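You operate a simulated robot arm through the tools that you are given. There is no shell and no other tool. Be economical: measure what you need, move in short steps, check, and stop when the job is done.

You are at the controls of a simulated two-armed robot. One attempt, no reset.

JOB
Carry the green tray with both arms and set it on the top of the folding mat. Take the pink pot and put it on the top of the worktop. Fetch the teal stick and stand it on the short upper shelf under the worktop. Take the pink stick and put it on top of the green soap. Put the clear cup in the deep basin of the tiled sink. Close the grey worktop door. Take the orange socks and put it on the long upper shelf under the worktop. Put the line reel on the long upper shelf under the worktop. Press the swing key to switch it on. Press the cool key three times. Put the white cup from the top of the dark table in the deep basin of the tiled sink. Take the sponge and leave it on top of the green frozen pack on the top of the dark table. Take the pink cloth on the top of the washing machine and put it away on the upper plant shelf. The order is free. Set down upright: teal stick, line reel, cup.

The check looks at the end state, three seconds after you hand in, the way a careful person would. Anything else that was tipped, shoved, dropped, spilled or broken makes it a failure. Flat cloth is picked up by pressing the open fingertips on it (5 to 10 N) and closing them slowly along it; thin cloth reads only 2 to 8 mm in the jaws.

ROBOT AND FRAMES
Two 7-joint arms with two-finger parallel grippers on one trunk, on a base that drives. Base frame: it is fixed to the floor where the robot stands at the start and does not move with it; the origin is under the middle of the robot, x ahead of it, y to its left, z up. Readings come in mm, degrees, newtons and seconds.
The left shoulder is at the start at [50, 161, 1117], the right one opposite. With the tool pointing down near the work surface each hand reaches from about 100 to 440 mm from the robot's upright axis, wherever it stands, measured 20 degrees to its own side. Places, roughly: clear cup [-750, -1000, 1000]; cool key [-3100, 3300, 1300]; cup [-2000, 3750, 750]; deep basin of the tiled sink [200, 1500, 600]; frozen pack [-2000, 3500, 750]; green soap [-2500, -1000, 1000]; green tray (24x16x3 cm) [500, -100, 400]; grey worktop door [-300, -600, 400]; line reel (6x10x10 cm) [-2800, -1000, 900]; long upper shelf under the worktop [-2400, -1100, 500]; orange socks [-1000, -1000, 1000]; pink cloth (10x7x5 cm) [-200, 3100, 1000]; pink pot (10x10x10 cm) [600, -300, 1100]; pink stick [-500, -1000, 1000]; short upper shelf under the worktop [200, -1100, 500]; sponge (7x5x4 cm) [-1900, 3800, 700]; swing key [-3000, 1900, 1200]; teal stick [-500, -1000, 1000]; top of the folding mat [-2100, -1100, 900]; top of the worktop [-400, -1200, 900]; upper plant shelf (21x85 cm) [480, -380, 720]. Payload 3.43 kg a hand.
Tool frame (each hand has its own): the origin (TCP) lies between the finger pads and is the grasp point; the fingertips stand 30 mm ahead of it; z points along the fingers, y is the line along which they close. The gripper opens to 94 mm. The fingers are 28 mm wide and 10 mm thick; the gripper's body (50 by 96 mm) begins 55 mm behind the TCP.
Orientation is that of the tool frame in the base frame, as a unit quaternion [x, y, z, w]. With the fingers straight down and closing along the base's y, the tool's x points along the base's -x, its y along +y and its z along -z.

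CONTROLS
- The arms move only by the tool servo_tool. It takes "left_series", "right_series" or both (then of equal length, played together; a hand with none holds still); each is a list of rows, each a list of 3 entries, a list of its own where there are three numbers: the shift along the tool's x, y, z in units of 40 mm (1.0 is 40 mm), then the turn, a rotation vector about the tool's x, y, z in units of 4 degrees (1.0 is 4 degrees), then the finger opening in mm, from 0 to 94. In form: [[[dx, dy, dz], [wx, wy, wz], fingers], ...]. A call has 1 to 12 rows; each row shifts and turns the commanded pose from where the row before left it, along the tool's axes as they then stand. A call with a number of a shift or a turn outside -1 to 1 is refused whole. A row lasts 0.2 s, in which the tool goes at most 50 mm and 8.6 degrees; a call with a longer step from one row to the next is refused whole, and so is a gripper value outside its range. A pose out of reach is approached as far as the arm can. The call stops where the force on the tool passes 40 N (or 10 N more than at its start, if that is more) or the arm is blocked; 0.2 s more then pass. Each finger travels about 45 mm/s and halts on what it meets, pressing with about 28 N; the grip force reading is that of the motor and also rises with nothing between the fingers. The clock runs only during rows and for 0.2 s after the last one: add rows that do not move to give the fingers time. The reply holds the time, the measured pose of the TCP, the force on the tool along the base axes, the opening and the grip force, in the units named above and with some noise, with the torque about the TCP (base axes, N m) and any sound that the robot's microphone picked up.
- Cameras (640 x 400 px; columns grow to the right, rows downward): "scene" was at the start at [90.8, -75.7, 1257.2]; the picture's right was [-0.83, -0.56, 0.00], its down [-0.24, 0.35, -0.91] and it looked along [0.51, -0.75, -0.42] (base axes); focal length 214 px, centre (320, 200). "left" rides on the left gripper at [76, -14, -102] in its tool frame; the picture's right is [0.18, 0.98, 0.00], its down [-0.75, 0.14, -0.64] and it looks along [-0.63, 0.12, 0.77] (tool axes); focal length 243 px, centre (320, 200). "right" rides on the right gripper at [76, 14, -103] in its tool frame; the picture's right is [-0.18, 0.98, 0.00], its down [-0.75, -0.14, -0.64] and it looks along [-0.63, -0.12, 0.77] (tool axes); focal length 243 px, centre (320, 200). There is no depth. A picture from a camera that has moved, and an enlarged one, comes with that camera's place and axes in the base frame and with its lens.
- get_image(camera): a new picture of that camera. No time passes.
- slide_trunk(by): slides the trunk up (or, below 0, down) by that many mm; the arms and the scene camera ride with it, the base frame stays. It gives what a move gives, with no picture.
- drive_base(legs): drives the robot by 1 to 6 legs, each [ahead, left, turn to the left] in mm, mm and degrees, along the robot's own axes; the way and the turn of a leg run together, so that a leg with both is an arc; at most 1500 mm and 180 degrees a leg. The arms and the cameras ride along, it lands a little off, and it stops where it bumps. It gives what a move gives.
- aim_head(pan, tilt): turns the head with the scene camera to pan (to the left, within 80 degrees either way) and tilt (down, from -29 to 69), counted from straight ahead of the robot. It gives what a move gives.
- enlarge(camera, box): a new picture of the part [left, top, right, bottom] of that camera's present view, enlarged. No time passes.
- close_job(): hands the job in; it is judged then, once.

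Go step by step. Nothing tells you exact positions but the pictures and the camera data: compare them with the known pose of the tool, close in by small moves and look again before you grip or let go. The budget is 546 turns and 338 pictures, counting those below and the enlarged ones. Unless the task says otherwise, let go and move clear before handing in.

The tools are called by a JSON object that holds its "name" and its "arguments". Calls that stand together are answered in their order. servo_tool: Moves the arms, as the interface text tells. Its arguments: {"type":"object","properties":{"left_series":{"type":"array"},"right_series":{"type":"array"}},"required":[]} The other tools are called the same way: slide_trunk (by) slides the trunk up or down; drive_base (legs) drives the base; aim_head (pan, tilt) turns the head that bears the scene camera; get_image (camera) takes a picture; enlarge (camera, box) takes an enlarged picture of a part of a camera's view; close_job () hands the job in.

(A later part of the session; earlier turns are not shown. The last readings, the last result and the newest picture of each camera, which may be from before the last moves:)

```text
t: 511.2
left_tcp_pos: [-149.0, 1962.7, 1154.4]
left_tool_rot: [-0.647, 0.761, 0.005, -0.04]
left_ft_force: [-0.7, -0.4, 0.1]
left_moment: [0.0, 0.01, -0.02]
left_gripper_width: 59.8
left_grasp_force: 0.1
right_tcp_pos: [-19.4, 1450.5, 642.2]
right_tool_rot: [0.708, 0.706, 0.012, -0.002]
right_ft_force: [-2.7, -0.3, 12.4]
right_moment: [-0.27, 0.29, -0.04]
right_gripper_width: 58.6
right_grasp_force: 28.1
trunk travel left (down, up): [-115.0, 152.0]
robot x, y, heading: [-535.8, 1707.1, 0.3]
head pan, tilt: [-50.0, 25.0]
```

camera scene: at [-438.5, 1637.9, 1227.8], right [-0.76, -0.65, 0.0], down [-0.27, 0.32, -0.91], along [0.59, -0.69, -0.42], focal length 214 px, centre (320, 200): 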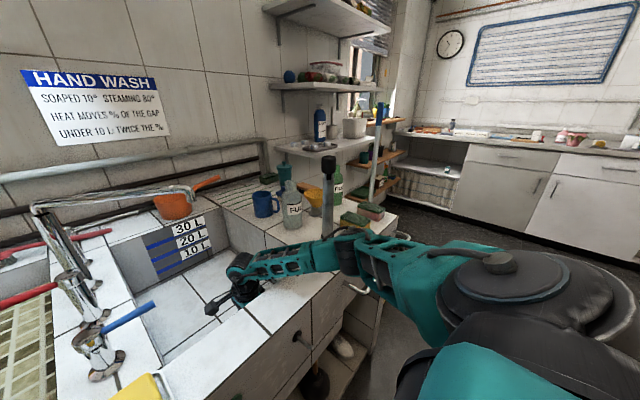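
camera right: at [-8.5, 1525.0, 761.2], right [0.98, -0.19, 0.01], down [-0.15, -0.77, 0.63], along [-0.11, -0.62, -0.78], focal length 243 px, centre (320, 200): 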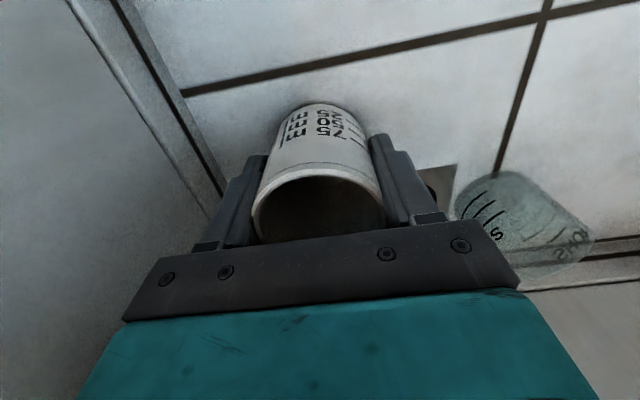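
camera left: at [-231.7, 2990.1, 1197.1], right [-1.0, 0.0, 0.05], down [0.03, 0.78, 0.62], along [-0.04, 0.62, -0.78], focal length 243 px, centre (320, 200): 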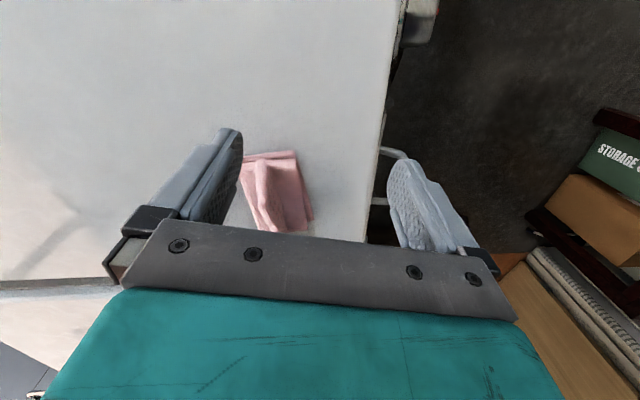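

Contact. Open and rise straight up.

{"name": "servo_tool", "arguments": {"right_series": [[[0, 0, -0.05], [0, 0, 0], 48], [[0, 0, 0], [0, 0, 0], 62], [[0, 0, 0], [0, 0, 0], 68], [[0, 0, 0], [0, 0, 0], 76], [[0, 0, 0], [0, 0, 0], 76]]}}

{"name": "servo_tool", "arguments": {"right_series": [[[0, 0, -0.5], [0, 0, 0], 76], [[0, 0, -0.9], [0, 0, 0], 76], [[0, 0, -0.9], [0, 0, 0], 76], [[0, 0, -0.9], [0, 0, 0], 76], [[0, 0, -0.9], [0, 0, 0], 76], [[0, 0, -0.9], [0, 0, 0], 76], [[0, 0, 0], [0, 0, 0], 76]]}}

{"name": "slide_trunk", "arguments": {"by": 150}}

{"name": "get_image", "arguments": {"camera": "right"}}

```text
t: 512.4
left_tcp_pos: [-148.1, 1963.2, 1153.4]
left_tool_rot: [-0.648, 0.761, 0.007, -0.042]
left_ft_force: [0.0, -0.7, 0.3]
left_moment: [0.0, 0.02, 0.01]
left_gripper_width: 60.1
left_grasp_force: 0.0
right_tcp_pos: [-19.5, 1450.3, 643.5]
right_tool_rot: [0.708, 0.706, 0.012, -0.003]
right_ft_force: [0.9, -0.2, -0.5]
right_moment: [-0.02, -0.04, 0.03]
right_gripper_width: 76.1
right_grasp_force: 0.1
trunk travel left (down, up): [-115.0, 152.0]
robot x, y, heading: [-535.5, 1709.1, 0.3]
head pan, tilt: [-50.0, 25.0]
```

```text
t: 514.0
left_tcp_pos: [-149.2, 1963.8, 1154.2]
left_tool_rot: [-0.647, 0.761, 0.006, -0.041]
left_ft_force: [-1.4, -0.3, 0.2]
left_moment: [0.0, 0.01, 0.01]
left_gripper_width: 59.7
left_grasp_force: 0.1
right_tcp_pos: [-22.7, 1446.4, 843.5]
right_tool_rot: [0.707, 0.707, 0.011, -0.003]
right_ft_force: [0.2, 0.0, 0.6]
right_moment: [0.0, -0.01, 0.01]
right_gripper_width: 76.2
right_grasp_force: 0.0
trunk travel left (down, up): [-115.0, 152.0]
robot x, y, heading: [-537.2, 1706.4, 0.1]
head pan, tilt: [-50.0, 25.0]
```

```text
t: 515.7
left_tcp_pos: [-148.2, 1963.8, 1303.2]
left_tool_rot: [-0.647, 0.761, 0.006, -0.042]
left_ft_force: [0.3, 0.5, -0.6]
left_moment: [-0.01, 0.0, 0.01]
left_gripper_width: 60.1
left_grasp_force: 0.1
right_tcp_pos: [-22.6, 1446.6, 993.2]
right_tool_rot: [0.708, 0.706, 0.011, -0.003]
right_ft_force: [0.2, 0.3, -0.7]
right_moment: [0.0, -0.02, 0.01]
right_gripper_width: 76.1
right_grasp_force: 0.0
trunk travel left (down, up): [-265.0, 2.0]
robot x, y, heading: [-536.3, 1710.7, 0.2]
head pan, tilt: [-50.0, 25.0]
```

```text
116 pictures are left
camera right: at [-10.6, 1521.5, 1097.3], right [0.98, -0.19, 0.01], down [-0.15, -0.77, 0.63], along [-0.11, -0.62, -0.78], focal length 243 px, centre (320, 200)
```

right: 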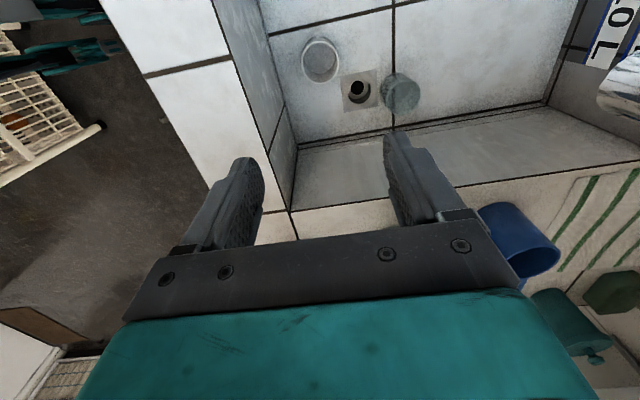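

Both cups stand in the basin. Raise and retract the right hand, then move out to the free floor and lower everything so the arms pass beneath the hanging clothes.

{"name": "servo_tool", "arguments": {"right_series": [[[0, 0, -0.9], [0, 0, 0], 76], [[0, 0, -0.9], [0, 0, 0], 76], [[0, 0, -0.9], [0, 0, 0], 76], [[0, 0, -0.9], [0, 0, 0], 76], [[0, -0.9, 0], [0, 0, 0], 76], [[0, -0.9, 0], [0, 0, 0], 76], [[0, -0.9, 0], [0, 0, 0], 76], [[0, -0.9, 0], [0, 0, 0], 76], [[0, -0.9, 0], [0, 0, 0], 76], [[0, -0.9, 0], [0, 0, 0], 76], [[0, 0, 0], [0, 0, 0], 76]]}}

{"name": "drive_base", "arguments": {"legs": [[-110, 0, 0], [0, 700, 0], [-250, 0, 0]]}}

{"name": "slide_trunk", "arguments": {"by": -262}}

{"name": "servo_tool", "arguments": {"left_series": [[[0, 0, 0.9], [0, 0, 0], 60], [[0, 0, 0.9], [0, 0, 0], 60], [[0, 0, 0.9], [0, 0, 0], 60], [[0, 0, 0.9], [0, 0, 0], 60], [[0, 0, 0.9], [0, 0, 0], 60], [[0, 0.8, 0.3], [0, 0, 0], 60], [[0, 0.8, 0.3], [0, 0, 0], 60], [[0, 0.8, 0], [0, 0, 0], 60], [[0, 0, 0], [0, 0, 0], 60]]}}

{"name": "aim_head", "arguments": {"pan": 10, "tilt": 10}}

{"name": "get_image", "arguments": {"camera": "scene"}}

```text
t: 518.1
left_tcp_pos: [-148.1, 1963.6, 1303.8]
left_tool_rot: [-0.648, 0.761, 0.006, -0.042]
left_ft_force: [0.3, 0.0, 0.4]
left_moment: [0.01, 0.0, -0.02]
left_gripper_width: 59.9
left_grasp_force: 0.1
right_tcp_pos: [-238.5, 1444.1, 1134.7]
right_tool_rot: [0.708, 0.706, 0.012, -0.002]
right_ft_force: [0.6, -0.5, 0.0]
right_moment: [-0.03, -0.01, -0.02]
right_gripper_width: 76.2
right_grasp_force: 0.0
trunk travel left (down, up): [-265.0, 2.0]
robot x, y, heading: [-536.0, 1707.5, 0.2]
head pan, tilt: [-50.0, 25.0]
```

```text
t: 524.3
left_tcp_pos: [-516.7, 2676.5, 1303.7]
left_tool_rot: [-0.647, 0.761, 0.006, -0.041]
left_ft_force: [-0.1, -0.1, 0.3]
left_moment: [0.03, -0.03, 0.02]
left_gripper_width: 60.1
left_grasp_force: 0.1
right_tcp_pos: [-606.9, 2157.5, 1135.8]
right_tool_rot: [0.707, 0.707, 0.012, -0.002]
right_ft_force: [0.6, -0.2, -0.1]
right_moment: [0.01, 0.0, 0.0]
right_gripper_width: 76.0
right_grasp_force: 0.0
trunk travel left (down, up): [-265.0, 2.0]
robot x, y, heading: [-905.8, 2420.3, 0.1]
head pan, tilt: [-50.0, 25.0]
```

```text
t: 527.0
left_tcp_pos: [-516.4, 2678.4, 1040.4]
left_tool_rot: [-0.648, 0.761, 0.006, -0.042]
left_ft_force: [-0.4, -1.1, -0.6]
left_moment: [-0.02, 0.04, -0.03]
left_gripper_width: 59.9
left_grasp_force: 0.0
right_tcp_pos: [-606.9, 2157.6, 873.9]
right_tool_rot: [0.707, 0.707, 0.011, -0.002]
right_ft_force: [-0.8, 0.3, 0.4]
right_moment: [0.0, -0.01, 0.03]
right_gripper_width: 75.8
right_grasp_force: 0.0
trunk travel left (down, up): [-3.0, 264.0]
robot x, y, heading: [-902.6, 2421.5, -0.0]
head pan, tilt: [-50.0, 25.0]
```

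```text
t: 529.0
left_tcp_pos: [-623.9, 2682.6, 845.3]
left_tool_rot: [-0.648, 0.761, 0.005, -0.041]
left_ft_force: [-0.7, -0.4, -0.3]
left_moment: [0.02, -0.04, 0.0]
left_gripper_width: 59.9
left_grasp_force: 0.0
right_tcp_pos: [-606.3, 2157.5, 873.6]
right_tool_rot: [0.706, 0.708, 0.011, -0.002]
right_ft_force: [-1.5, -0.8, -0.3]
right_moment: [-0.03, 0.01, 0.0]
right_gripper_width: 76.1
right_grasp_force: 0.1
trunk travel left (down, up): [-3.0, 264.0]
robot x, y, heading: [-903.1, 2420.0, 0.4]
head pan, tilt: [-50.0, 25.0]
```

```text
t: 530.2
left_tcp_pos: [-624.7, 2681.3, 845.6]
left_tool_rot: [-0.647, 0.761, 0.006, -0.041]
left_ft_force: [-0.4, 0.8, 0.3]
left_moment: [0.0, 0.0, 0.02]
left_gripper_width: 60.1
left_grasp_force: 0.1
right_tcp_pos: [-608.0, 2157.3, 872.3]
right_tool_rot: [0.707, 0.707, 0.012, -0.003]
right_ft_force: [0.7, 0.6, -0.3]
right_moment: [-0.03, 0.0, -0.03]
right_gripper_width: 76.1
right_grasp_force: 0.2
trunk travel left (down, up): [-3.0, 264.0]
robot x, y, heading: [-903.0, 2423.0, 0.1]
head pan, tilt: [10.0, 10.0]
```

```text
115 pictures are left
camera scene: at [-774.1, 2438.3, 1140.2], right [0.18, -0.98, 0.0], down [-0.17, -0.03, -0.98], along [0.97, 0.18, -0.17], focal length 214 px, centre (320, 200)
```

scene: 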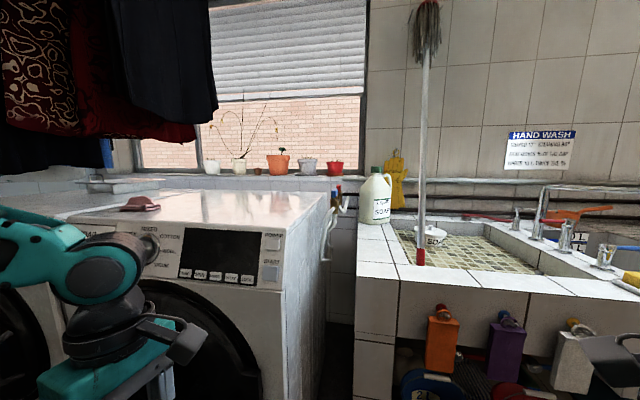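

{"name": "drive_base", "arguments": {"legs": [[0, 770, 0]]}}

{"name": "servo_tool", "arguments": {"right_series": [[[0, 0, -0.9], [0, 0, 0], 92], [[0, 0, -0.9], [0, 0, 0], 92], [[0, 0, -0.9], [0, 0, 0], 92], [[0, 0, -0.9], [0, 0, 0], 92], [[0, 0, -0.9], [0, 0, 0], 92], [[0.6, 0.6, -0.3], [0, 0, 0], 92], [[0.8, 0.6, 0], [0, 0, 0], 92], [[0.8, 0.6, 0], [0, 0, 0], 92], [[0.8, 0.3, 0], [0, 0, 0], 92], [[0.8, 0, 0], [0, 0, 0], 92], [[0, 0, 0], [0, 0, 0], 92]]}}

{"name": "aim_head", "arguments": {"pan": 0, "tilt": 10}}

{"name": "get_image", "arguments": {"camera": "scene"}}

```text
t: 534.3
left_tcp_pos: [-627.5, 3435.4, 845.1]
left_tool_rot: [-0.647, 0.761, 0.006, -0.042]
left_ft_force: [-0.5, 0.5, -0.6]
left_moment: [0.01, 0.01, 0.02]
left_gripper_width: 60.1
left_grasp_force: 0.1
right_tcp_pos: [-611.9, 2910.2, 872.8]
right_tool_rot: [0.708, 0.706, 0.01, -0.003]
right_ft_force: [-0.7, -0.5, -0.6]
right_moment: [-0.01, 0.0, 0.02]
right_gripper_width: 75.8
right_grasp_force: 0.0
trunk travel left (down, up): [-3.0, 264.0]
robot x, y, heading: [-909.3, 3175.8, 0.3]
head pan, tilt: [10.0, 10.0]
```

```text
t: 536.7
left_tcp_pos: [-628.0, 3434.8, 845.7]
left_tool_rot: [-0.647, 0.761, 0.006, -0.041]
left_ft_force: [0.1, 0.4, -0.1]
left_moment: [-0.01, 0.01, 0.01]
left_gripper_width: 59.9
left_grasp_force: 0.1
right_tcp_pos: [-528.6, 3060.3, 1069.5]
right_tool_rot: [0.708, 0.706, 0.011, -0.002]
right_ft_force: [0.1, -0.8, 0.3]
right_moment: [-0.01, 0.0, 0.0]
right_gripper_width: 92.0
right_grasp_force: 0.1
trunk travel left (down, up): [-3.0, 264.0]
robot x, y, heading: [-903.1, 3174.3, 0.2]
head pan, tilt: [10.0, 10.0]
```

```text
t: 537.5
left_tcp_pos: [-627.7, 3434.4, 845.5]
left_tool_rot: [-0.648, 0.761, 0.006, -0.042]
left_ft_force: [-0.8, 0.7, -0.2]
left_moment: [-0.02, 0.0, 0.01]
left_gripper_width: 60.0
left_grasp_force: 0.1
right_tcp_pos: [-528.6, 3060.2, 1068.7]
right_tool_rot: [0.708, 0.706, 0.011, -0.002]
right_ft_force: [-0.4, 0.6, 0.4]
right_moment: [0.0, 0.0, -0.01]
right_gripper_width: 91.8
right_grasp_force: 0.0
trunk travel left (down, up): [-3.0, 264.0]
robot x, y, heading: [-906.1, 3172.5, 0.4]
head pan, tilt: [0.0, 10.0]
```

```text
114 pictures are left
camera scene: at [-776.3, 3175.7, 1140.2], right [0.0, -1.0, 0.0], down [-0.17, 0.0, -0.98], along [0.98, 0.0, -0.17], focal length 214 px, centre (320, 200)
```

scene: 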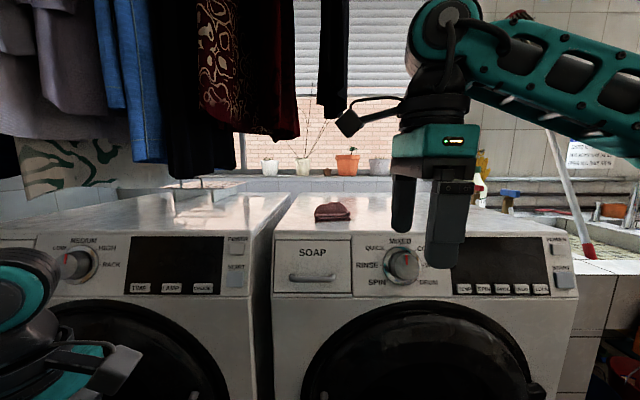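

{"name": "servo_tool", "arguments": {"right_series": [[[0.95, 0, 0.05], [0, 0, 0], 92], [[0.95, 0, 0], [0, 0, 0], 92], [[0, 0, 0], [0, 0, 0], 92]]}}

{"name": "drive_base", "arguments": {"legs": [[168, 0, 0]]}}

{"name": "servo_tool", "arguments": {"right_series": [[[0, 0.8, 0], [0, 0, 0], 92], [[0, 0.8, 0], [0, 0, 0], 92], [[0, 0, 0], [0, 0, 0], 92]]}}

{"name": "get_image", "arguments": {"camera": "right"}}

{"name": "get_image", "arguments": {"camera": "scene"}}

```text
t: 538.2
left_tcp_pos: [-628.2, 3435.2, 845.7]
left_tool_rot: [-0.647, 0.761, 0.005, -0.041]
left_ft_force: [0.0, -0.5, 0.5]
left_moment: [-0.01, 0.02, 0.0]
left_gripper_width: 60.3
left_grasp_force: 0.0
right_tcp_pos: [-530.6, 3135.0, 1069.5]
right_tool_rot: [0.708, 0.706, 0.011, -0.003]
right_ft_force: [-0.6, 0.0, -0.3]
right_moment: [-0.01, -0.01, 0.02]
right_gripper_width: 91.8
right_grasp_force: 0.0
trunk travel left (down, up): [-3.0, 264.0]
robot x, y, heading: [-909.7, 3178.0, 0.4]
head pan, tilt: [0.0, 10.0]
```

```text
t: 539.7
left_tcp_pos: [-463.9, 3435.6, 846.0]
left_tool_rot: [-0.648, 0.761, 0.006, -0.042]
left_ft_force: [0.4, 0.6, 0.4]
left_moment: [-0.01, -0.01, 0.01]
left_gripper_width: 60.1
left_grasp_force: 0.1
right_tcp_pos: [-365.5, 3135.8, 1069.5]
right_tool_rot: [0.707, 0.707, 0.011, -0.003]
right_ft_force: [0.5, -0.6, 0.3]
right_moment: [0.0, 0.02, 0.02]
right_gripper_width: 91.9
right_grasp_force: 0.1
trunk travel left (down, up): [-3.0, 264.0]
robot x, y, heading: [-746.4, 3176.1, 0.1]
head pan, tilt: [0.0, 10.0]
```

```text
t: 540.5
left_tcp_pos: [-463.8, 3435.7, 846.1]
left_tool_rot: [-0.648, 0.761, 0.005, -0.042]
left_ft_force: [-0.1, -0.3, -0.6]
left_moment: [-0.01, -0.01, 0.03]
left_gripper_width: 59.9
left_grasp_force: 0.0
right_tcp_pos: [-301.8, 3135.9, 1068.0]
right_tool_rot: [0.707, 0.707, 0.011, -0.002]
right_ft_force: [1.1, 0.1, -0.3]
right_moment: [0.0, 0.02, -0.02]
right_gripper_width: 92.0
right_grasp_force: 0.1
trunk travel left (down, up): [-3.0, 264.0]
robot x, y, heading: [-747.9, 3172.7, 0.3]
head pan, tilt: [0.0, 10.0]
```

```text
113 pictures are left
camera right: at [-290.1, 3209.8, 1173.7], right [0.98, -0.18, 0.01], down [-0.15, -0.77, 0.63], along [-0.11, -0.62, -0.78], focal length 243 px, centre (320, 200)
```

right: 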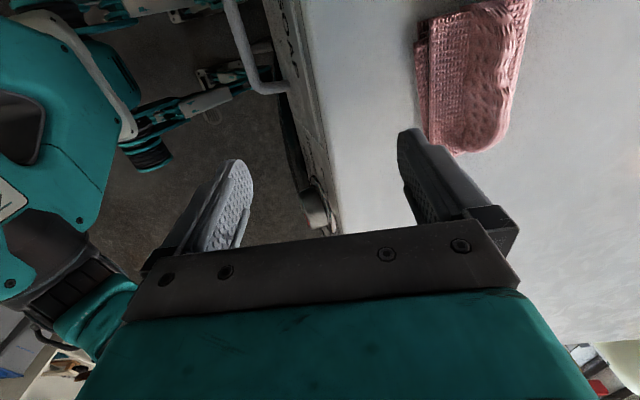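

```text
112 pictures are left
camera scene: at [-612.6, 3176.6, 1140.2], right [0.01, -1.0, 0.0], down [-0.17, 0.0, -0.98], along [0.98, 0.01, -0.17], focal length 214 px, centre (320, 200)
```

scene: 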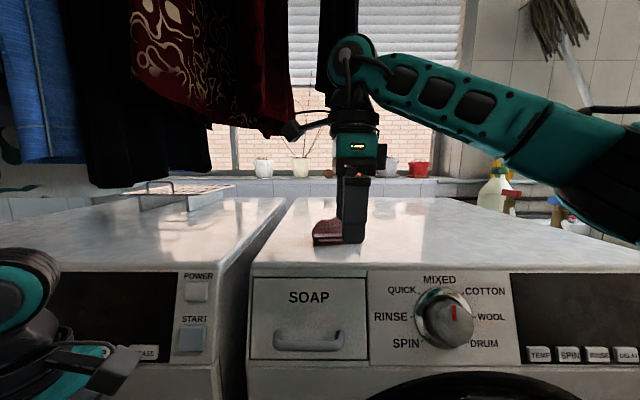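

The hand camera is near a garment; I tilt the hand 30° sideways (leaning right) so wrist and camera stay clear, then move over the cloth.

{"name": "servo_tool", "arguments": {"right_series": [[[0, 0, 0], [0, 1, 0], 92], [[0, 0, 0], [0, 1, 0], 92], [[0, 0, 0], [0, 1, 0], 92], [[0, 0, 0], [0, 1, 0], 92], [[0, 0, 0], [0, 1, 0], 92], [[0, 0, 0], [0, 1, 0], 92], [[0, 0, 0], [0, 1, 0], 92], [[0, 0, 0], [0, 0.5, 0], 92]]}}

{"name": "get_image", "arguments": {"camera": "right"}}

{"name": "get_image", "arguments": {"camera": "scene"}}

```text
t: 542.3
left_tcp_pos: [-464.7, 3436.0, 844.6]
left_tool_rot: [-0.647, 0.761, 0.006, -0.042]
left_ft_force: [-0.4, -0.1, -0.1]
left_moment: [0.0, -0.01, 0.03]
left_gripper_width: 60.2
left_grasp_force: 0.0
right_tcp_pos: [-302.3, 3135.5, 1070.2]
right_tool_rot: [0.68, 0.682, 0.195, -0.186]
right_ft_force: [0.1, -0.5, -0.1]
right_moment: [0.0, 0.0, 0.04]
right_gripper_width: 92.3
right_grasp_force: 0.1
trunk travel left (down, up): [-3.0, 264.0]
robot x, y, heading: [-747.9, 3177.4, 0.2]
head pan, tilt: [0.0, 10.0]
```

```text
111 pictures are left
camera right: at [-290.3, 3147.8, 1197.8], right [0.98, -0.16, -0.08], down [-0.14, -0.98, 0.16], along [-0.11, -0.14, -0.98], focal length 243 px, centre (320, 200)
```

right: 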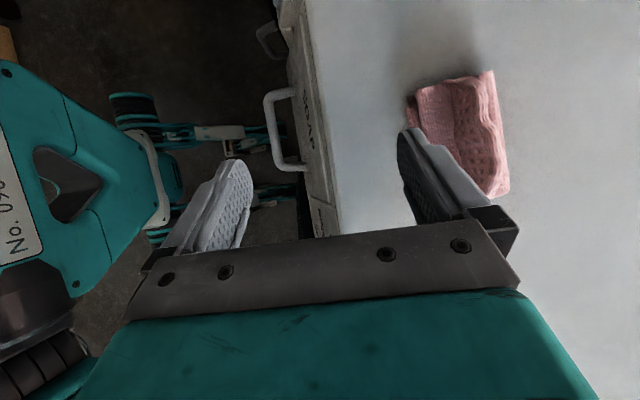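

```text
110 pictures are left
camera scene: at [-612.6, 3176.5, 1140.2], right [0.01, -1.0, 0.0], down [-0.17, 0.0, -0.98], along [0.98, 0.01, -0.17], focal length 214 px, centre (320, 200)
```

scene: 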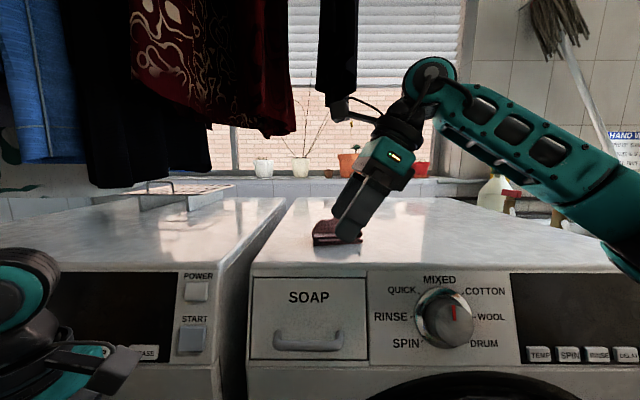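

{"name": "servo_tool", "arguments": {"right_series": [[[0.13, 0.8, 0], [0, 0, 0], 92], [[0.13, 0.8, 0], [0, 0, 0], 92], [[0.13, 0.8, 0], [0, 0, 0], 92], [[0, 0, 0], [0, 0, 0], 92]]}}

{"name": "get_image", "arguments": {"camera": "right"}}

{"name": "get_image", "arguments": {"camera": "scene"}}

```text
t: 543.3
left_tcp_pos: [-463.2, 3436.7, 845.4]
left_tool_rot: [-0.648, 0.761, 0.006, -0.041]
left_ft_force: [-0.5, -0.7, 0.0]
left_moment: [0.02, -0.02, 0.0]
left_gripper_width: 59.8
left_grasp_force: 0.0
right_tcp_pos: [-206.4, 3149.5, 1078.3]
right_tool_rot: [0.679, 0.683, 0.194, -0.185]
right_ft_force: [-0.2, -0.7, -0.1]
right_moment: [-0.02, -0.02, -0.03]
right_gripper_width: 92.2
right_grasp_force: 0.1
trunk travel left (down, up): [-3.0, 264.0]
robot x, y, heading: [-744.5, 3176.7, 0.5]
head pan, tilt: [0.0, 10.0]
```

```text
109 pictures are left
camera right: at [-194.2, 3161.4, 1206.5], right [0.98, -0.16, -0.08], down [-0.14, -0.98, 0.16], along [-0.11, -0.14, -0.98], focal length 243 px, centre (320, 200)
```

right: 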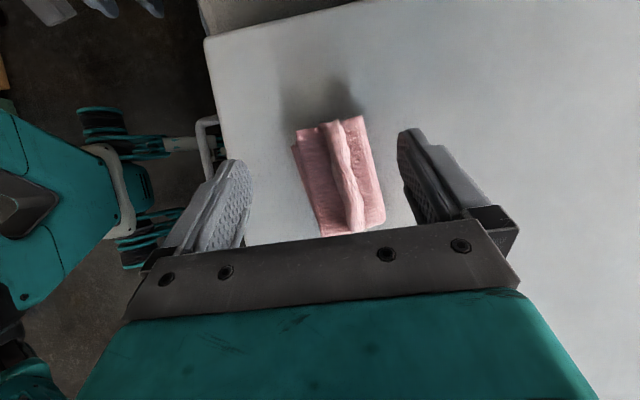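

```text
108 pictures are left
camera scene: at [-612.6, 3176.6, 1140.2], right [0.01, -1.0, 0.0], down [-0.17, 0.0, -0.98], along [0.98, 0.01, -0.17], focal length 214 px, centre (320, 200)
```

scene: 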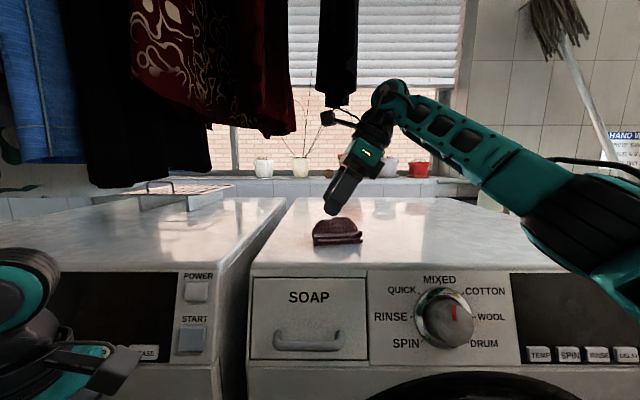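

{"name": "servo_tool", "arguments": {"right_series": [[[0, 0.15, 0], [0, 0, -1], 92], [[0, 0, 0], [0, 0, -1], 92], [[0, 0, 0], [0, 0, -1], 92], [[-0.25, 0, 0.47], [0, 0, 0], 92], [[-0.25, 0, 0.47], [0, 0, 0], 92], [[0, 0, 0], [0, 0, 0], 92]]}}

{"name": "get_image", "arguments": {"camera": "right"}}

{"name": "enlarge", "arguments": {"camera": "scene", "box": [250, 100, 450, 260]}}

```text
t: 544.7
left_tcp_pos: [-463.9, 3435.2, 846.0]
left_tool_rot: [-0.648, 0.76, 0.006, -0.042]
left_ft_force: [0.2, 0.6, 0.6]
left_moment: [0.0, -0.01, 0.01]
left_gripper_width: 59.8
left_grasp_force: 0.1
right_tcp_pos: [-195.1, 3151.0, 1037.6]
right_tool_rot: [0.606, 0.749, 0.213, -0.164]
right_ft_force: [-0.3, -0.4, 0.0]
right_moment: [0.0, -0.02, 0.01]
right_gripper_width: 91.9
right_grasp_force: 0.0
trunk travel left (down, up): [-3.0, 264.0]
robot x, y, heading: [-743.8, 3172.4, 0.1]
head pan, tilt: [0.0, 10.0]
```

```text
107 pictures are left
camera right: at [-199.1, 3165.3, 1164.6], right [1.0, 0.02, 0.02], down [0.02, -0.99, 0.15], along [0.03, -0.15, -0.99], focal length 243 px, centre (320, 200)
```

right: 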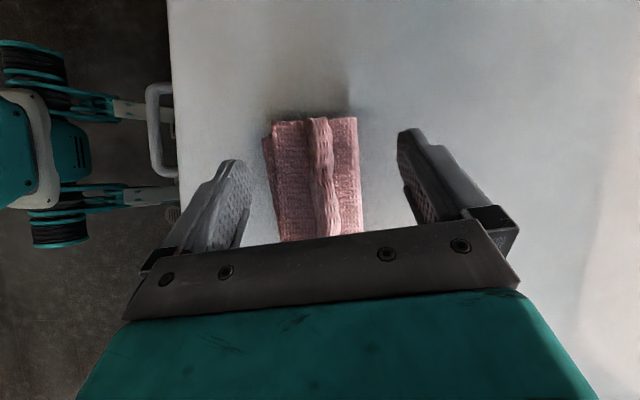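

```text
2.50 times, centred on (350, 180) of scene
camera zoom: at [-612.6, 3176.6, 1140.2], right [0.01, -1.0, 0.0], down [-0.17, 0.0, -0.98], along [0.98, 0.01, -0.17], focal length 536 px, centre (245, 250)
```

zoom: 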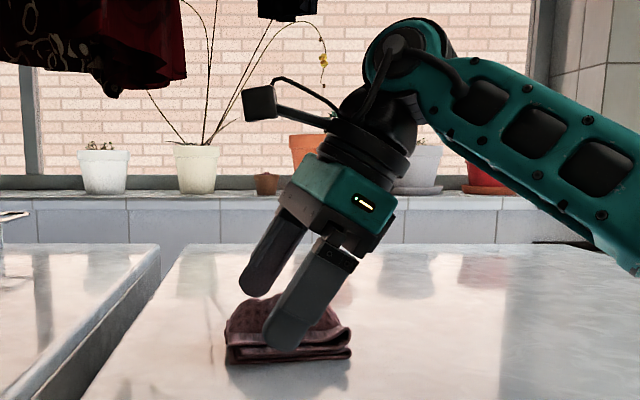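

{"name": "servo_tool", "arguments": {"right_series": [[[-0.12, 0, 0.22], [0, 0, 0], 92], [[-0.12, 0, 0.22], [0, 0, 0], 92], [[0, 0, 0], [0, 0, 0], 92]]}}

{"name": "servo_tool", "arguments": {"right_series": [[[0, 0, 0], [0, 0, 0], 80], [[0, 0, 0], [0, 0, 0], 66], [[0, 0, 0], [0, 0, 0], 52], [[0, 0, 0], [0, 0, 0], 38], [[0, 0, 0], [0, 0, 0], 24], [[0, 0, 0], [0, 0, 0], 10], [[0, 0, 0], [0, 0, 0], 5], [[0, 0, 0], [0, 0, 0], 5]]}}

{"name": "get_image", "arguments": {"camera": "right"}}

```text
t: 545.5
left_tcp_pos: [-465.4, 3436.3, 846.5]
left_tool_rot: [-0.649, 0.76, 0.005, -0.04]
left_ft_force: [0.7, 0.3, 0.5]
left_moment: [0.02, 0.0, -0.01]
left_gripper_width: 60.0
left_grasp_force: 0.0
right_tcp_pos: [-195.2, 3150.6, 1021.1]
right_tool_rot: [0.604, 0.749, 0.218, -0.163]
right_ft_force: [1.8, -4.8, 34.6]
right_moment: [-0.39, 1.62, 0.26]
right_gripper_width: 88.8
right_grasp_force: 0.1
trunk travel left (down, up): [-3.0, 264.0]
robot x, y, heading: [-745.5, 3175.3, 0.3]
head pan, tilt: [0.0, 10.0]
```

```text
t: 547.3
left_tcp_pos: [-466.2, 3435.9, 847.4]
left_tool_rot: [-0.647, 0.761, 0.003, -0.04]
left_ft_force: [0.3, 0.5, -0.1]
left_moment: [-0.01, 0.01, -0.01]
left_gripper_width: 60.1
left_grasp_force: 0.0
right_tcp_pos: [-197.3, 3151.2, 1019.9]
right_tool_rot: [0.603, 0.75, 0.215, -0.165]
right_ft_force: [-23.3, -6.8, 24.2]
right_moment: [-0.35, 1.68, 0.16]
right_gripper_width: 61.8
right_grasp_force: 28.4
trunk travel left (down, up): [-3.0, 264.0]
robot x, y, heading: [-742.8, 3174.7, 0.3]
head pan, tilt: [0.0, 10.0]
```

```text
105 pictures are left
camera right: at [-203.1, 3165.1, 1149.1], right [1.0, 0.03, 0.03], down [0.02, -0.99, 0.15], along [0.03, -0.15, -0.99], focal length 243 px, centre (320, 200)
```

right: 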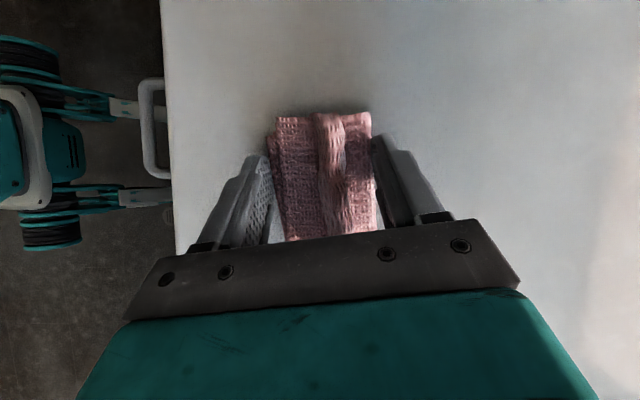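

Gripped at 62 mm. Lift 50 mm and retract.

{"name": "servo_tool", "arguments": {"right_series": [[[0.1, 0, -0.2], [0, 0, 0], 5], [[0.2, 0, -0.4], [0, 0, 0], 5], [[0.25, 0, -0.5], [0, 0, 0], 5], [[0, 0, 0], [0, 0, 0], 5]]}}

{"name": "get_image", "arguments": {"camera": "right"}}

{"name": "enlarge", "arguments": {"camera": "scene", "box": [250, 100, 450, 260]}}

```text
t: 548.3
left_tcp_pos: [-464.3, 3435.5, 845.4]
left_tool_rot: [-0.648, 0.761, 0.006, -0.041]
left_ft_force: [-0.4, -0.2, 0.1]
left_moment: [-0.01, 0.0, 0.01]
left_gripper_width: 60.0
left_grasp_force: 0.0
right_tcp_pos: [-197.9, 3148.1, 1065.1]
right_tool_rot: [0.605, 0.75, 0.212, -0.164]
right_ft_force: [0.5, -0.2, 0.2]
right_moment: [-0.02, 0.0, 0.02]
right_gripper_width: 58.3
right_grasp_force: 27.5
trunk travel left (down, up): [-3.0, 264.0]
robot x, y, heading: [-744.5, 3175.5, 0.3]
head pan, tilt: [0.0, 10.0]
```

```text
104 pictures are left
camera right: at [-202.8, 3161.9, 1193.3], right [1.0, 0.02, 0.02], down [0.02, -0.99, 0.15], along [0.03, -0.15, -0.99], focal length 243 px, centre (320, 200)
```

right: 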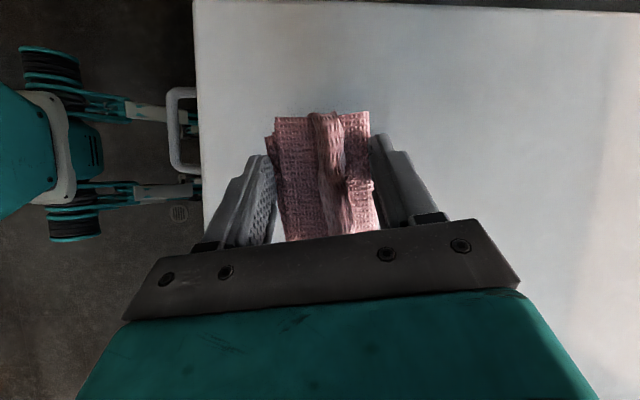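

```text
2.50 times, centred on (350, 180) of scene
camera zoom: at [-612.6, 3176.6, 1140.2], right [0.01, -1.0, 0.0], down [-0.17, 0.0, -0.98], along [0.98, 0.01, -0.17], focal length 536 px, centre (245, 250)
```

zoom: 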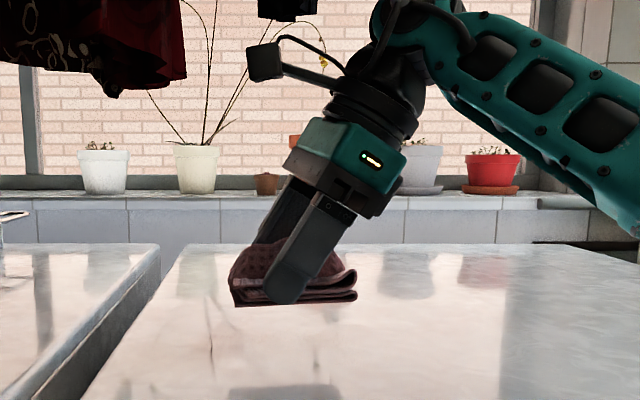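

Cloth lifted. Drive straight back, then fold in and head to the plant shelves.

{"name": "drive_base", "arguments": {"legs": [[-250, 0, 0]]}}

{"name": "servo_tool", "arguments": {"right_series": [[[0, 0, 0], [0, -1, 0], 5], [[0, 0, 0], [0, -1, 0], 5], [[0, 0, 0], [0, -1, 0], 5], [[0, 0, 0], [0, -1, 0], 5], [[0, -0.5, 0], [0, -1, 0], 5], [[0, -0.8, 0], [0, -1, 0], 5], [[0, -0.8, 0], [0, -1, 0], 5], [[0, -0.8, 0], [0, -0.5, 0], 5], [[-0.8, -0.4, 0], [0, 0, 1], 5], [[-0.8, -0.4, 0], [0, 0, 1], 5], [[-0.8, -0.4, 0], [0, 0, 1], 5]]}}

{"name": "get_image", "arguments": {"camera": "scene"}}

```text
t: 550.1
left_tcp_pos: [-715.7, 3435.0, 845.9]
left_tool_rot: [-0.649, 0.76, 0.005, -0.041]
left_ft_force: [0.1, 0.4, 0.6]
left_moment: [-0.01, -0.01, -0.02]
left_gripper_width: 60.1
left_grasp_force: 0.0
right_tcp_pos: [-450.3, 3148.8, 1064.2]
right_tool_rot: [0.604, 0.75, 0.212, -0.165]
right_ft_force: [-0.7, -0.3, -0.3]
right_moment: [0.0, 0.0, 0.0]
right_gripper_width: 58.8
right_grasp_force: 27.9
trunk travel left (down, up): [-3.0, 264.0]
robot x, y, heading: [-995.5, 3173.2, 0.4]
head pan, tilt: [0.0, 10.0]
```

```text
t: 552.5
left_tcp_pos: [-715.8, 3434.4, 845.7]
left_tool_rot: [-0.649, 0.759, 0.006, -0.042]
left_ft_force: [0.0, 0.5, -0.7]
left_moment: [0.0, 0.01, 0.0]
left_gripper_width: 60.0
left_grasp_force: 0.1
right_tcp_pos: [-598.7, 3025.0, 1042.1]
right_tool_rot: [0.716, 0.696, 0.052, 0.03]
right_ft_force: [0.0, 0.2, 0.4]
right_moment: [0.01, 0.02, 0.01]
right_gripper_width: 58.8
right_grasp_force: 27.9
trunk travel left (down, up): [-3.0, 264.0]
robot x, y, heading: [-994.8, 3173.3, 0.6]
head pan, tilt: [0.0, 10.0]
```

```text
102 pictures are left
camera scene: at [-863.9, 3175.1, 1140.2], right [0.01, -1.0, 0.0], down [-0.17, 0.0, -0.98], along [0.98, 0.01, -0.17], focal length 214 px, centre (320, 200)
```

scene: 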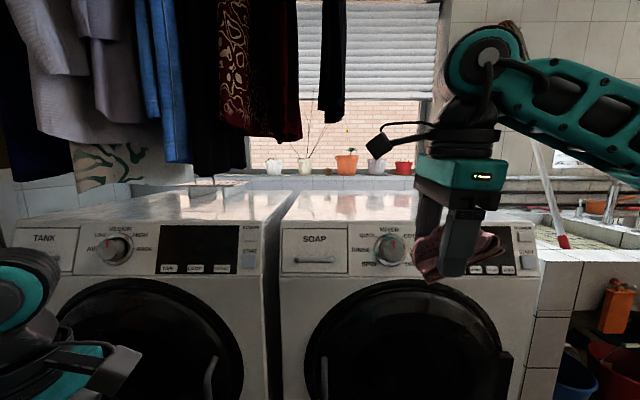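

Fold the right hand a bit more and drive back through the corridor to the plant shelves.

{"name": "servo_tool", "arguments": {"right_series": [[[0, -0.9, 0], [0, 0, 0], 5], [[0, -0.9, 0], [0, -0.8, 0], 5], [[0, -0.9, 0], [0, -0.8, 0], 5], [[0, 0, 0], [0, 0, 0], 5]]}}

{"name": "drive_base", "arguments": {"legs": [[0, -800, 0], [350, 0, 0], [0, -1300, 0]]}}

{"name": "drive_base", "arguments": {"legs": [[0, -1380, 0]]}}

{"name": "aim_head", "arguments": {"pan": -10, "tilt": 25}}

{"name": "get_image", "arguments": {"camera": "scene"}}

```text
t: 553.5
left_tcp_pos: [-715.8, 3435.8, 845.1]
left_tool_rot: [-0.649, 0.759, 0.005, -0.041]
left_ft_force: [-0.1, -1.1, 0.4]
left_moment: [0.01, -0.02, 0.05]
left_gripper_width: 59.8
left_grasp_force: 0.2
right_tcp_pos: [-706.2, 3029.3, 1034.2]
right_tool_rot: [0.716, 0.694, 0.012, 0.069]
right_ft_force: [-0.1, 1.2, -0.7]
right_moment: [-0.02, -0.02, 0.01]
right_gripper_width: 58.4
right_grasp_force: 28.2
trunk travel left (down, up): [-3.0, 264.0]
robot x, y, heading: [-995.1, 3175.9, 0.5]
head pan, tilt: [0.0, 10.0]
```

```text
t: 559.7
left_tcp_pos: [-387.1, 2630.2, 843.5]
left_tool_rot: [-0.651, 0.756, 0.019, -0.055]
left_ft_force: [-16.1, -1.1, 9.2]
left_moment: [0.07, -0.56, 0.15]
left_gripper_width: 51.8
left_grasp_force: 0.1
right_tcp_pos: [-362.1, 2225.5, 1033.3]
right_tool_rot: [0.713, 0.697, 0.014, 0.069]
right_ft_force: [-0.4, 0.1, 0.1]
right_moment: [-0.01, -0.05, 0.01]
right_gripper_width: 60.2
right_grasp_force: 27.8
trunk travel left (down, up): [-3.0, 264.0]
robot x, y, heading: [-649.8, 2367.2, 1.0]
head pan, tilt: [0.0, 10.0]
heard: click
stopped in leg 2: the force on the tool passed its limit (the readings are from after the stop); the commanded pose is now the measured one
```

```text
t: 561.0
left_tcp_pos: [-384.2, 2583.6, 844.2]
left_tool_rot: [-0.652, 0.756, 0.018, -0.054]
left_ft_force: [1.7, -5.6, -0.3]
left_moment: [0.31, 0.08, -0.32]
left_gripper_width: 59.8
left_grasp_force: 0.0
right_tcp_pos: [-359.3, 2179.6, 1031.8]
right_tool_rot: [0.713, 0.698, 0.012, 0.067]
right_ft_force: [0.0, -0.1, -0.4]
right_moment: [0.02, 0.02, 0.03]
right_gripper_width: 60.4
right_grasp_force: 28.3
trunk travel left (down, up): [-3.0, 264.0]
robot x, y, heading: [-650.9, 2321.4, 0.8]
head pan, tilt: [0.0, 10.0]
stopped in leg 1: the robot was blocked; the commanded pose is now the measured one
```

```text
t: 561.8
left_tcp_pos: [-383.2, 2584.1, 843.3]
left_tool_rot: [-0.652, 0.756, 0.019, -0.054]
left_ft_force: [2.3, -12.3, -2.3]
left_moment: [0.63, 0.2, -0.71]
left_gripper_width: 60.2
left_grasp_force: 0.1
right_tcp_pos: [-360.7, 2179.2, 1033.6]
right_tool_rot: [0.713, 0.698, 0.013, 0.068]
right_ft_force: [0.0, 0.4, 0.4]
right_moment: [-0.02, 0.01, -0.03]
right_gripper_width: 60.0
right_grasp_force: 27.7
trunk travel left (down, up): [-3.0, 264.0]
robot x, y, heading: [-651.9, 2319.1, 0.6]
head pan, tilt: [-10.0, 25.0]
```

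```text
101 pictures are left
camera scene: at [-520.2, 2307.8, 1115.8], right [-0.16, -0.99, 0.0], down [-0.42, 0.07, -0.91], along [0.9, -0.14, -0.42], focal length 214 px, centre (320, 200)
```

scene: 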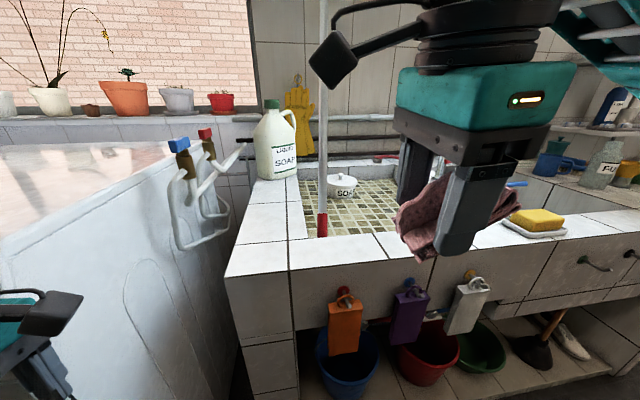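

The left hand touched the washing machine panel and a click was heard. I back off and inspect the panel.

{"name": "drive_base", "arguments": {"legs": [[-100, 0, 0]]}}

{"name": "aim_head", "arguments": {"pan": 45, "tilt": 20}}

{"name": "get_image", "arguments": {"camera": "scene"}}

```text
t: 563.0
left_tcp_pos: [-484.1, 2582.7, 842.5]
left_tool_rot: [-0.653, 0.755, 0.017, -0.054]
left_ft_force: [-0.4, -0.5, 0.3]
left_moment: [0.01, 0.01, 0.01]
left_gripper_width: 60.1
left_grasp_force: 0.0
right_tcp_pos: [-460.8, 2178.3, 1032.5]
right_tool_rot: [0.713, 0.698, 0.011, 0.069]
right_ft_force: [-0.5, -0.2, 0.8]
right_moment: [0.02, -0.04, 0.0]
right_gripper_width: 60.3
right_grasp_force: 27.9
trunk travel left (down, up): [-3.0, 264.0]
robot x, y, heading: [-753.1, 2316.5, 0.8]
head pan, tilt: [-10.0, 25.0]
```

```text
t: 564.2
left_tcp_pos: [-483.7, 2584.0, 843.9]
left_tool_rot: [-0.653, 0.755, 0.018, -0.053]
left_ft_force: [-0.3, 0.6, -0.3]
left_moment: [-0.01, -0.04, 0.0]
left_gripper_width: 59.9
left_grasp_force: 0.0
right_tcp_pos: [-459.6, 2178.9, 1032.8]
right_tool_rot: [0.713, 0.698, 0.012, 0.068]
right_ft_force: [0.2, -0.5, -0.9]
right_moment: [0.01, 0.04, -0.02]
right_gripper_width: 60.2
right_grasp_force: 28.1
trunk travel left (down, up): [-3.0, 264.0]
robot x, y, heading: [-751.8, 2316.5, 1.3]
head pan, tilt: [45.0, 20.0]
```

```text
100 pictures are left
camera scene: at [-646.6, 2388.3, 1123.9], right [0.72, -0.69, 0.0], down [-0.24, -0.25, -0.94], along [0.65, 0.68, -0.34], focal length 214 px, centre (320, 200)
```

scene: 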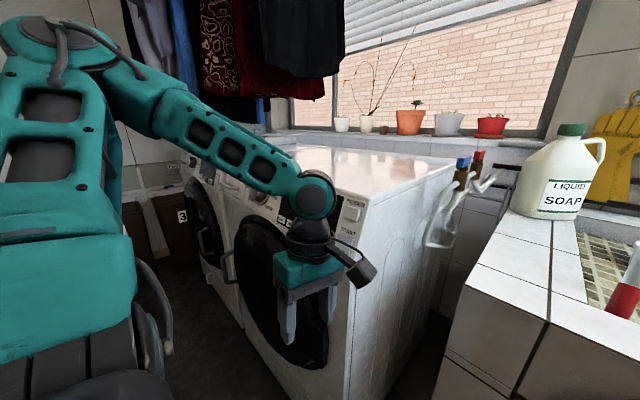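

{"name": "enlarge", "arguments": {"camera": "scene", "box": [170, 130, 400, 280]}}

```text
2.67 times, centred on (285, 205) of scene
camera zoom: at [-646.6, 2388.3, 1123.9], right [0.72, -0.69, 0.0], down [-0.24, -0.25, -0.94], along [0.65, 0.68, -0.34], focal length 572 px, centre (413, 187)
```

zoom: 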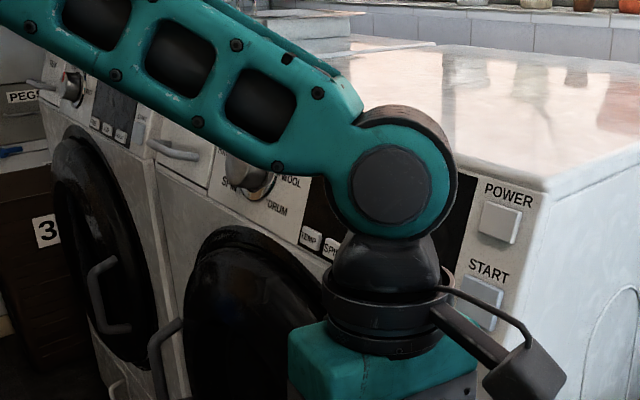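

{"name": "drive_base", "arguments": {"legs": [[-150, 0, 0], [0, 380, 0]]}}

{"name": "aim_head", "arguments": {"pan": 0, "tilt": 20}}

{"name": "get_image", "arguments": {"camera": "scene"}}

```text
t: 567.6
left_tcp_pos: [-645.4, 2970.2, 842.6]
left_tool_rot: [-0.656, 0.753, 0.018, -0.054]
left_ft_force: [-0.6, 0.2, 0.2]
left_moment: [-0.03, 0.01, 0.02]
left_gripper_width: 59.9
left_grasp_force: 0.2
right_tcp_pos: [-618.1, 2564.1, 1031.9]
right_tool_rot: [0.711, 0.7, 0.012, 0.069]
right_ft_force: [0.9, -0.6, -0.4]
right_moment: [0.01, 0.05, 0.0]
right_gripper_width: 60.3
right_grasp_force: 28.2
trunk travel left (down, up): [-3.0, 264.0]
robot x, y, heading: [-910.7, 2702.0, 1.7]
head pan, tilt: [45.0, 20.0]
```

```text
t: 568.7
left_tcp_pos: [-646.5, 2968.3, 843.3]
left_tool_rot: [-0.655, 0.753, 0.018, -0.054]
left_ft_force: [0.4, 0.0, -0.1]
left_moment: [-0.01, 0.0, -0.01]
left_gripper_width: 59.8
left_grasp_force: 0.2
right_tcp_pos: [-618.9, 2563.0, 1031.1]
right_tool_rot: [0.711, 0.7, 0.012, 0.068]
right_ft_force: [-0.2, -0.3, 0.4]
right_moment: [0.0, 0.04, 0.01]
right_gripper_width: 60.3
right_grasp_force: 28.0
trunk travel left (down, up): [-3.0, 264.0]
robot x, y, heading: [-910.5, 2704.9, 1.4]
head pan, tilt: [0.0, 20.0]
```

```text
98 pictures are left
camera scene: at [-778.4, 2707.7, 1123.9], right [0.03, -1.0, 0.0], down [-0.34, -0.01, -0.94], along [0.94, 0.02, -0.34], focal length 214 px, centre (320, 200)
```

scene: 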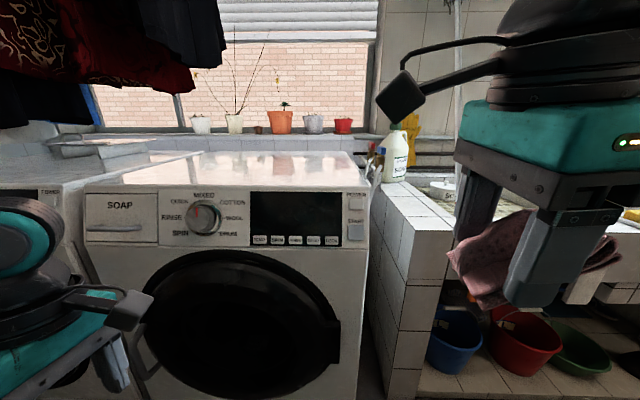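

{"name": "enlarge", "arguments": {"camera": "scene", "box": [80, 180, 380, 260]}}

```text
2.13 times, centred on (230, 220) of scene
camera zoom: at [-778.4, 2707.7, 1123.9], right [0.03, -1.0, 0.0], down [-0.34, -0.01, -0.94], along [0.94, 0.02, -0.34], focal length 458 px, centre (512, 157)
```

zoom: 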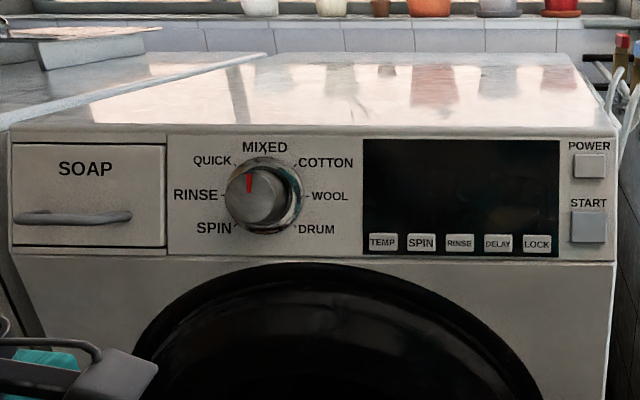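

{"name": "enlarge", "arguments": {"camera": "scene", "box": [245, 185, 375, 250]}}

```text
4.92 times, centred on (310, 218) of scene
camera zoom: at [-778.4, 2707.7, 1123.9], right [0.03, -1.0, 0.0], down [-0.34, -0.01, -0.94], along [0.94, 0.02, -0.34], focal length 1056 px, centre (369, 114)
```

zoom: 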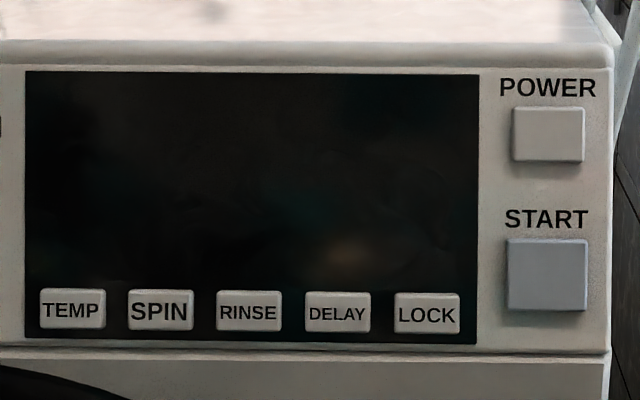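

The display is dark and nothing visibly changed, so I leave the machine alone. Raise the trunk so the hands clear everything, then continue to the plant shelves.

{"name": "slide_trunk", "arguments": {"by": 255}}

{"name": "drive_base", "arguments": {"legs": [[0, 0, -1.4], [0, -430, 0], [262, 0, 0], [0, -1300, 0]]}}

{"name": "get_image", "arguments": {"camera": "scene"}}

```text
t: 571.4
left_tcp_pos: [-645.3, 2968.4, 1099.5]
left_tool_rot: [-0.656, 0.753, 0.019, -0.054]
left_ft_force: [0.1, 0.4, -0.1]
left_moment: [-0.02, -0.01, 0.02]
left_gripper_width: 59.8
left_grasp_force: 0.0
right_tcp_pos: [-619.0, 2564.1, 1287.2]
right_tool_rot: [0.711, 0.7, 0.013, 0.069]
right_ft_force: [0.1, 0.3, 0.0]
right_moment: [-0.03, -0.01, 0.02]
right_gripper_width: 61.8
right_grasp_force: 28.1
trunk travel left (down, up): [-258.0, 9.0]
robot x, y, heading: [-911.7, 2704.8, 1.5]
head pan, tilt: [0.0, 20.0]
```

```text
t: 581.9
left_tcp_pos: [-380.3, 1233.3, 1098.1]
left_tool_rot: [-0.647, 0.761, 0.019, -0.053]
left_ft_force: [-0.4, 0.6, -0.3]
left_moment: [-0.02, 0.02, 0.0]
left_gripper_width: 60.0
left_grasp_force: 0.1
right_tcp_pos: [-362.9, 828.8, 1286.7]
right_tool_rot: [0.718, 0.692, 0.011, 0.069]
right_ft_force: [0.7, 0.6, -0.7]
right_moment: [-0.01, -0.02, -0.02]
right_gripper_width: 61.7
right_grasp_force: 28.6
trunk travel left (down, up): [-258.0, 9.0]
robot x, y, heading: [-651.0, 976.6, 0.3]
head pan, tilt: [0.0, 20.0]
```

```text
95 pictures are left
camera scene: at [-518.7, 975.9, 1378.9], right [0.0, -1.0, 0.0], down [-0.34, 0.0, -0.94], along [0.94, 0.0, -0.34], focal length 214 px, centre (320, 200)
```

scene: 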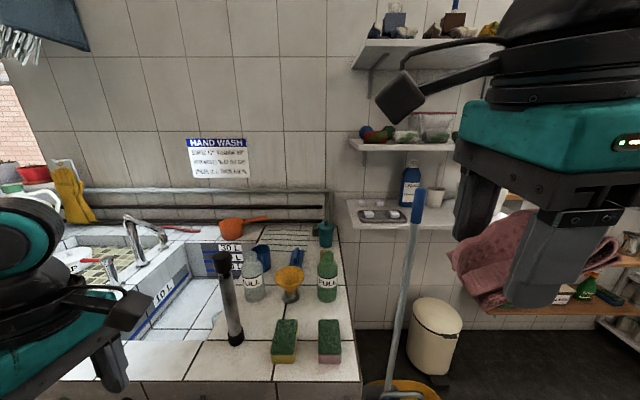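

{"name": "drive_base", "arguments": {"legs": [[0, -1290, 0], [330, 0, 0]]}}

{"name": "aim_head", "arguments": {"pan": -15, "tilt": 35}}

{"name": "get_image", "arguments": {"camera": "scene"}}

```text
t: 590.3
left_tcp_pos: [-35.3, -63.5, 1098.3]
left_tool_rot: [-0.649, 0.759, 0.018, -0.054]
left_ft_force: [0.2, -0.2, 0.7]
left_moment: [0.03, 0.02, 0.03]
left_gripper_width: 60.1
left_grasp_force: 0.0
right_tcp_pos: [-15.5, -468.3, 1286.5]
right_tool_rot: [0.716, 0.694, 0.012, 0.068]
right_ft_force: [0.0, -0.5, 0.1]
right_moment: [0.02, 0.05, -0.01]
right_gripper_width: 61.8
right_grasp_force: 28.3
trunk travel left (down, up): [-258.0, 9.0]
robot x, y, heading: [-303.6, -321.0, 0.8]
head pan, tilt: [0.0, 20.0]
```

```text
t: 591.1
left_tcp_pos: [-36.3, -62.4, 1099.3]
left_tool_rot: [-0.649, 0.759, 0.018, -0.054]
left_ft_force: [0.2, -0.1, -0.8]
left_moment: [-0.03, 0.01, -0.02]
left_gripper_width: 60.2
left_grasp_force: 0.1
right_tcp_pos: [-16.0, -467.4, 1287.6]
right_tool_rot: [0.716, 0.694, 0.011, 0.07]
right_ft_force: [0.4, 0.9, 0.1]
right_moment: [0.0, 0.03, 0.01]
right_gripper_width: 61.7
right_grasp_force: 27.6
trunk travel left (down, up): [-258.0, 9.0]
robot x, y, heading: [-303.3, -327.3, 0.6]
head pan, tilt: [-15.0, 35.0]
```

```text
94 pictures are left
camera scene: at [-180.6, -344.9, 1355.1], right [-0.25, -0.97, 0.0], down [-0.56, 0.14, -0.82], along [0.79, -0.2, -0.57], focal length 214 px, centre (320, 200)
```

scene: 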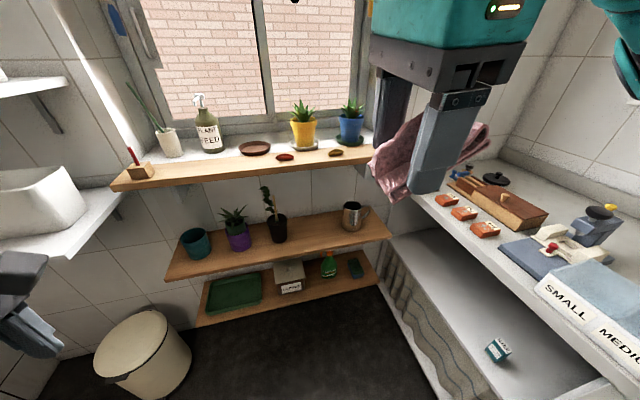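

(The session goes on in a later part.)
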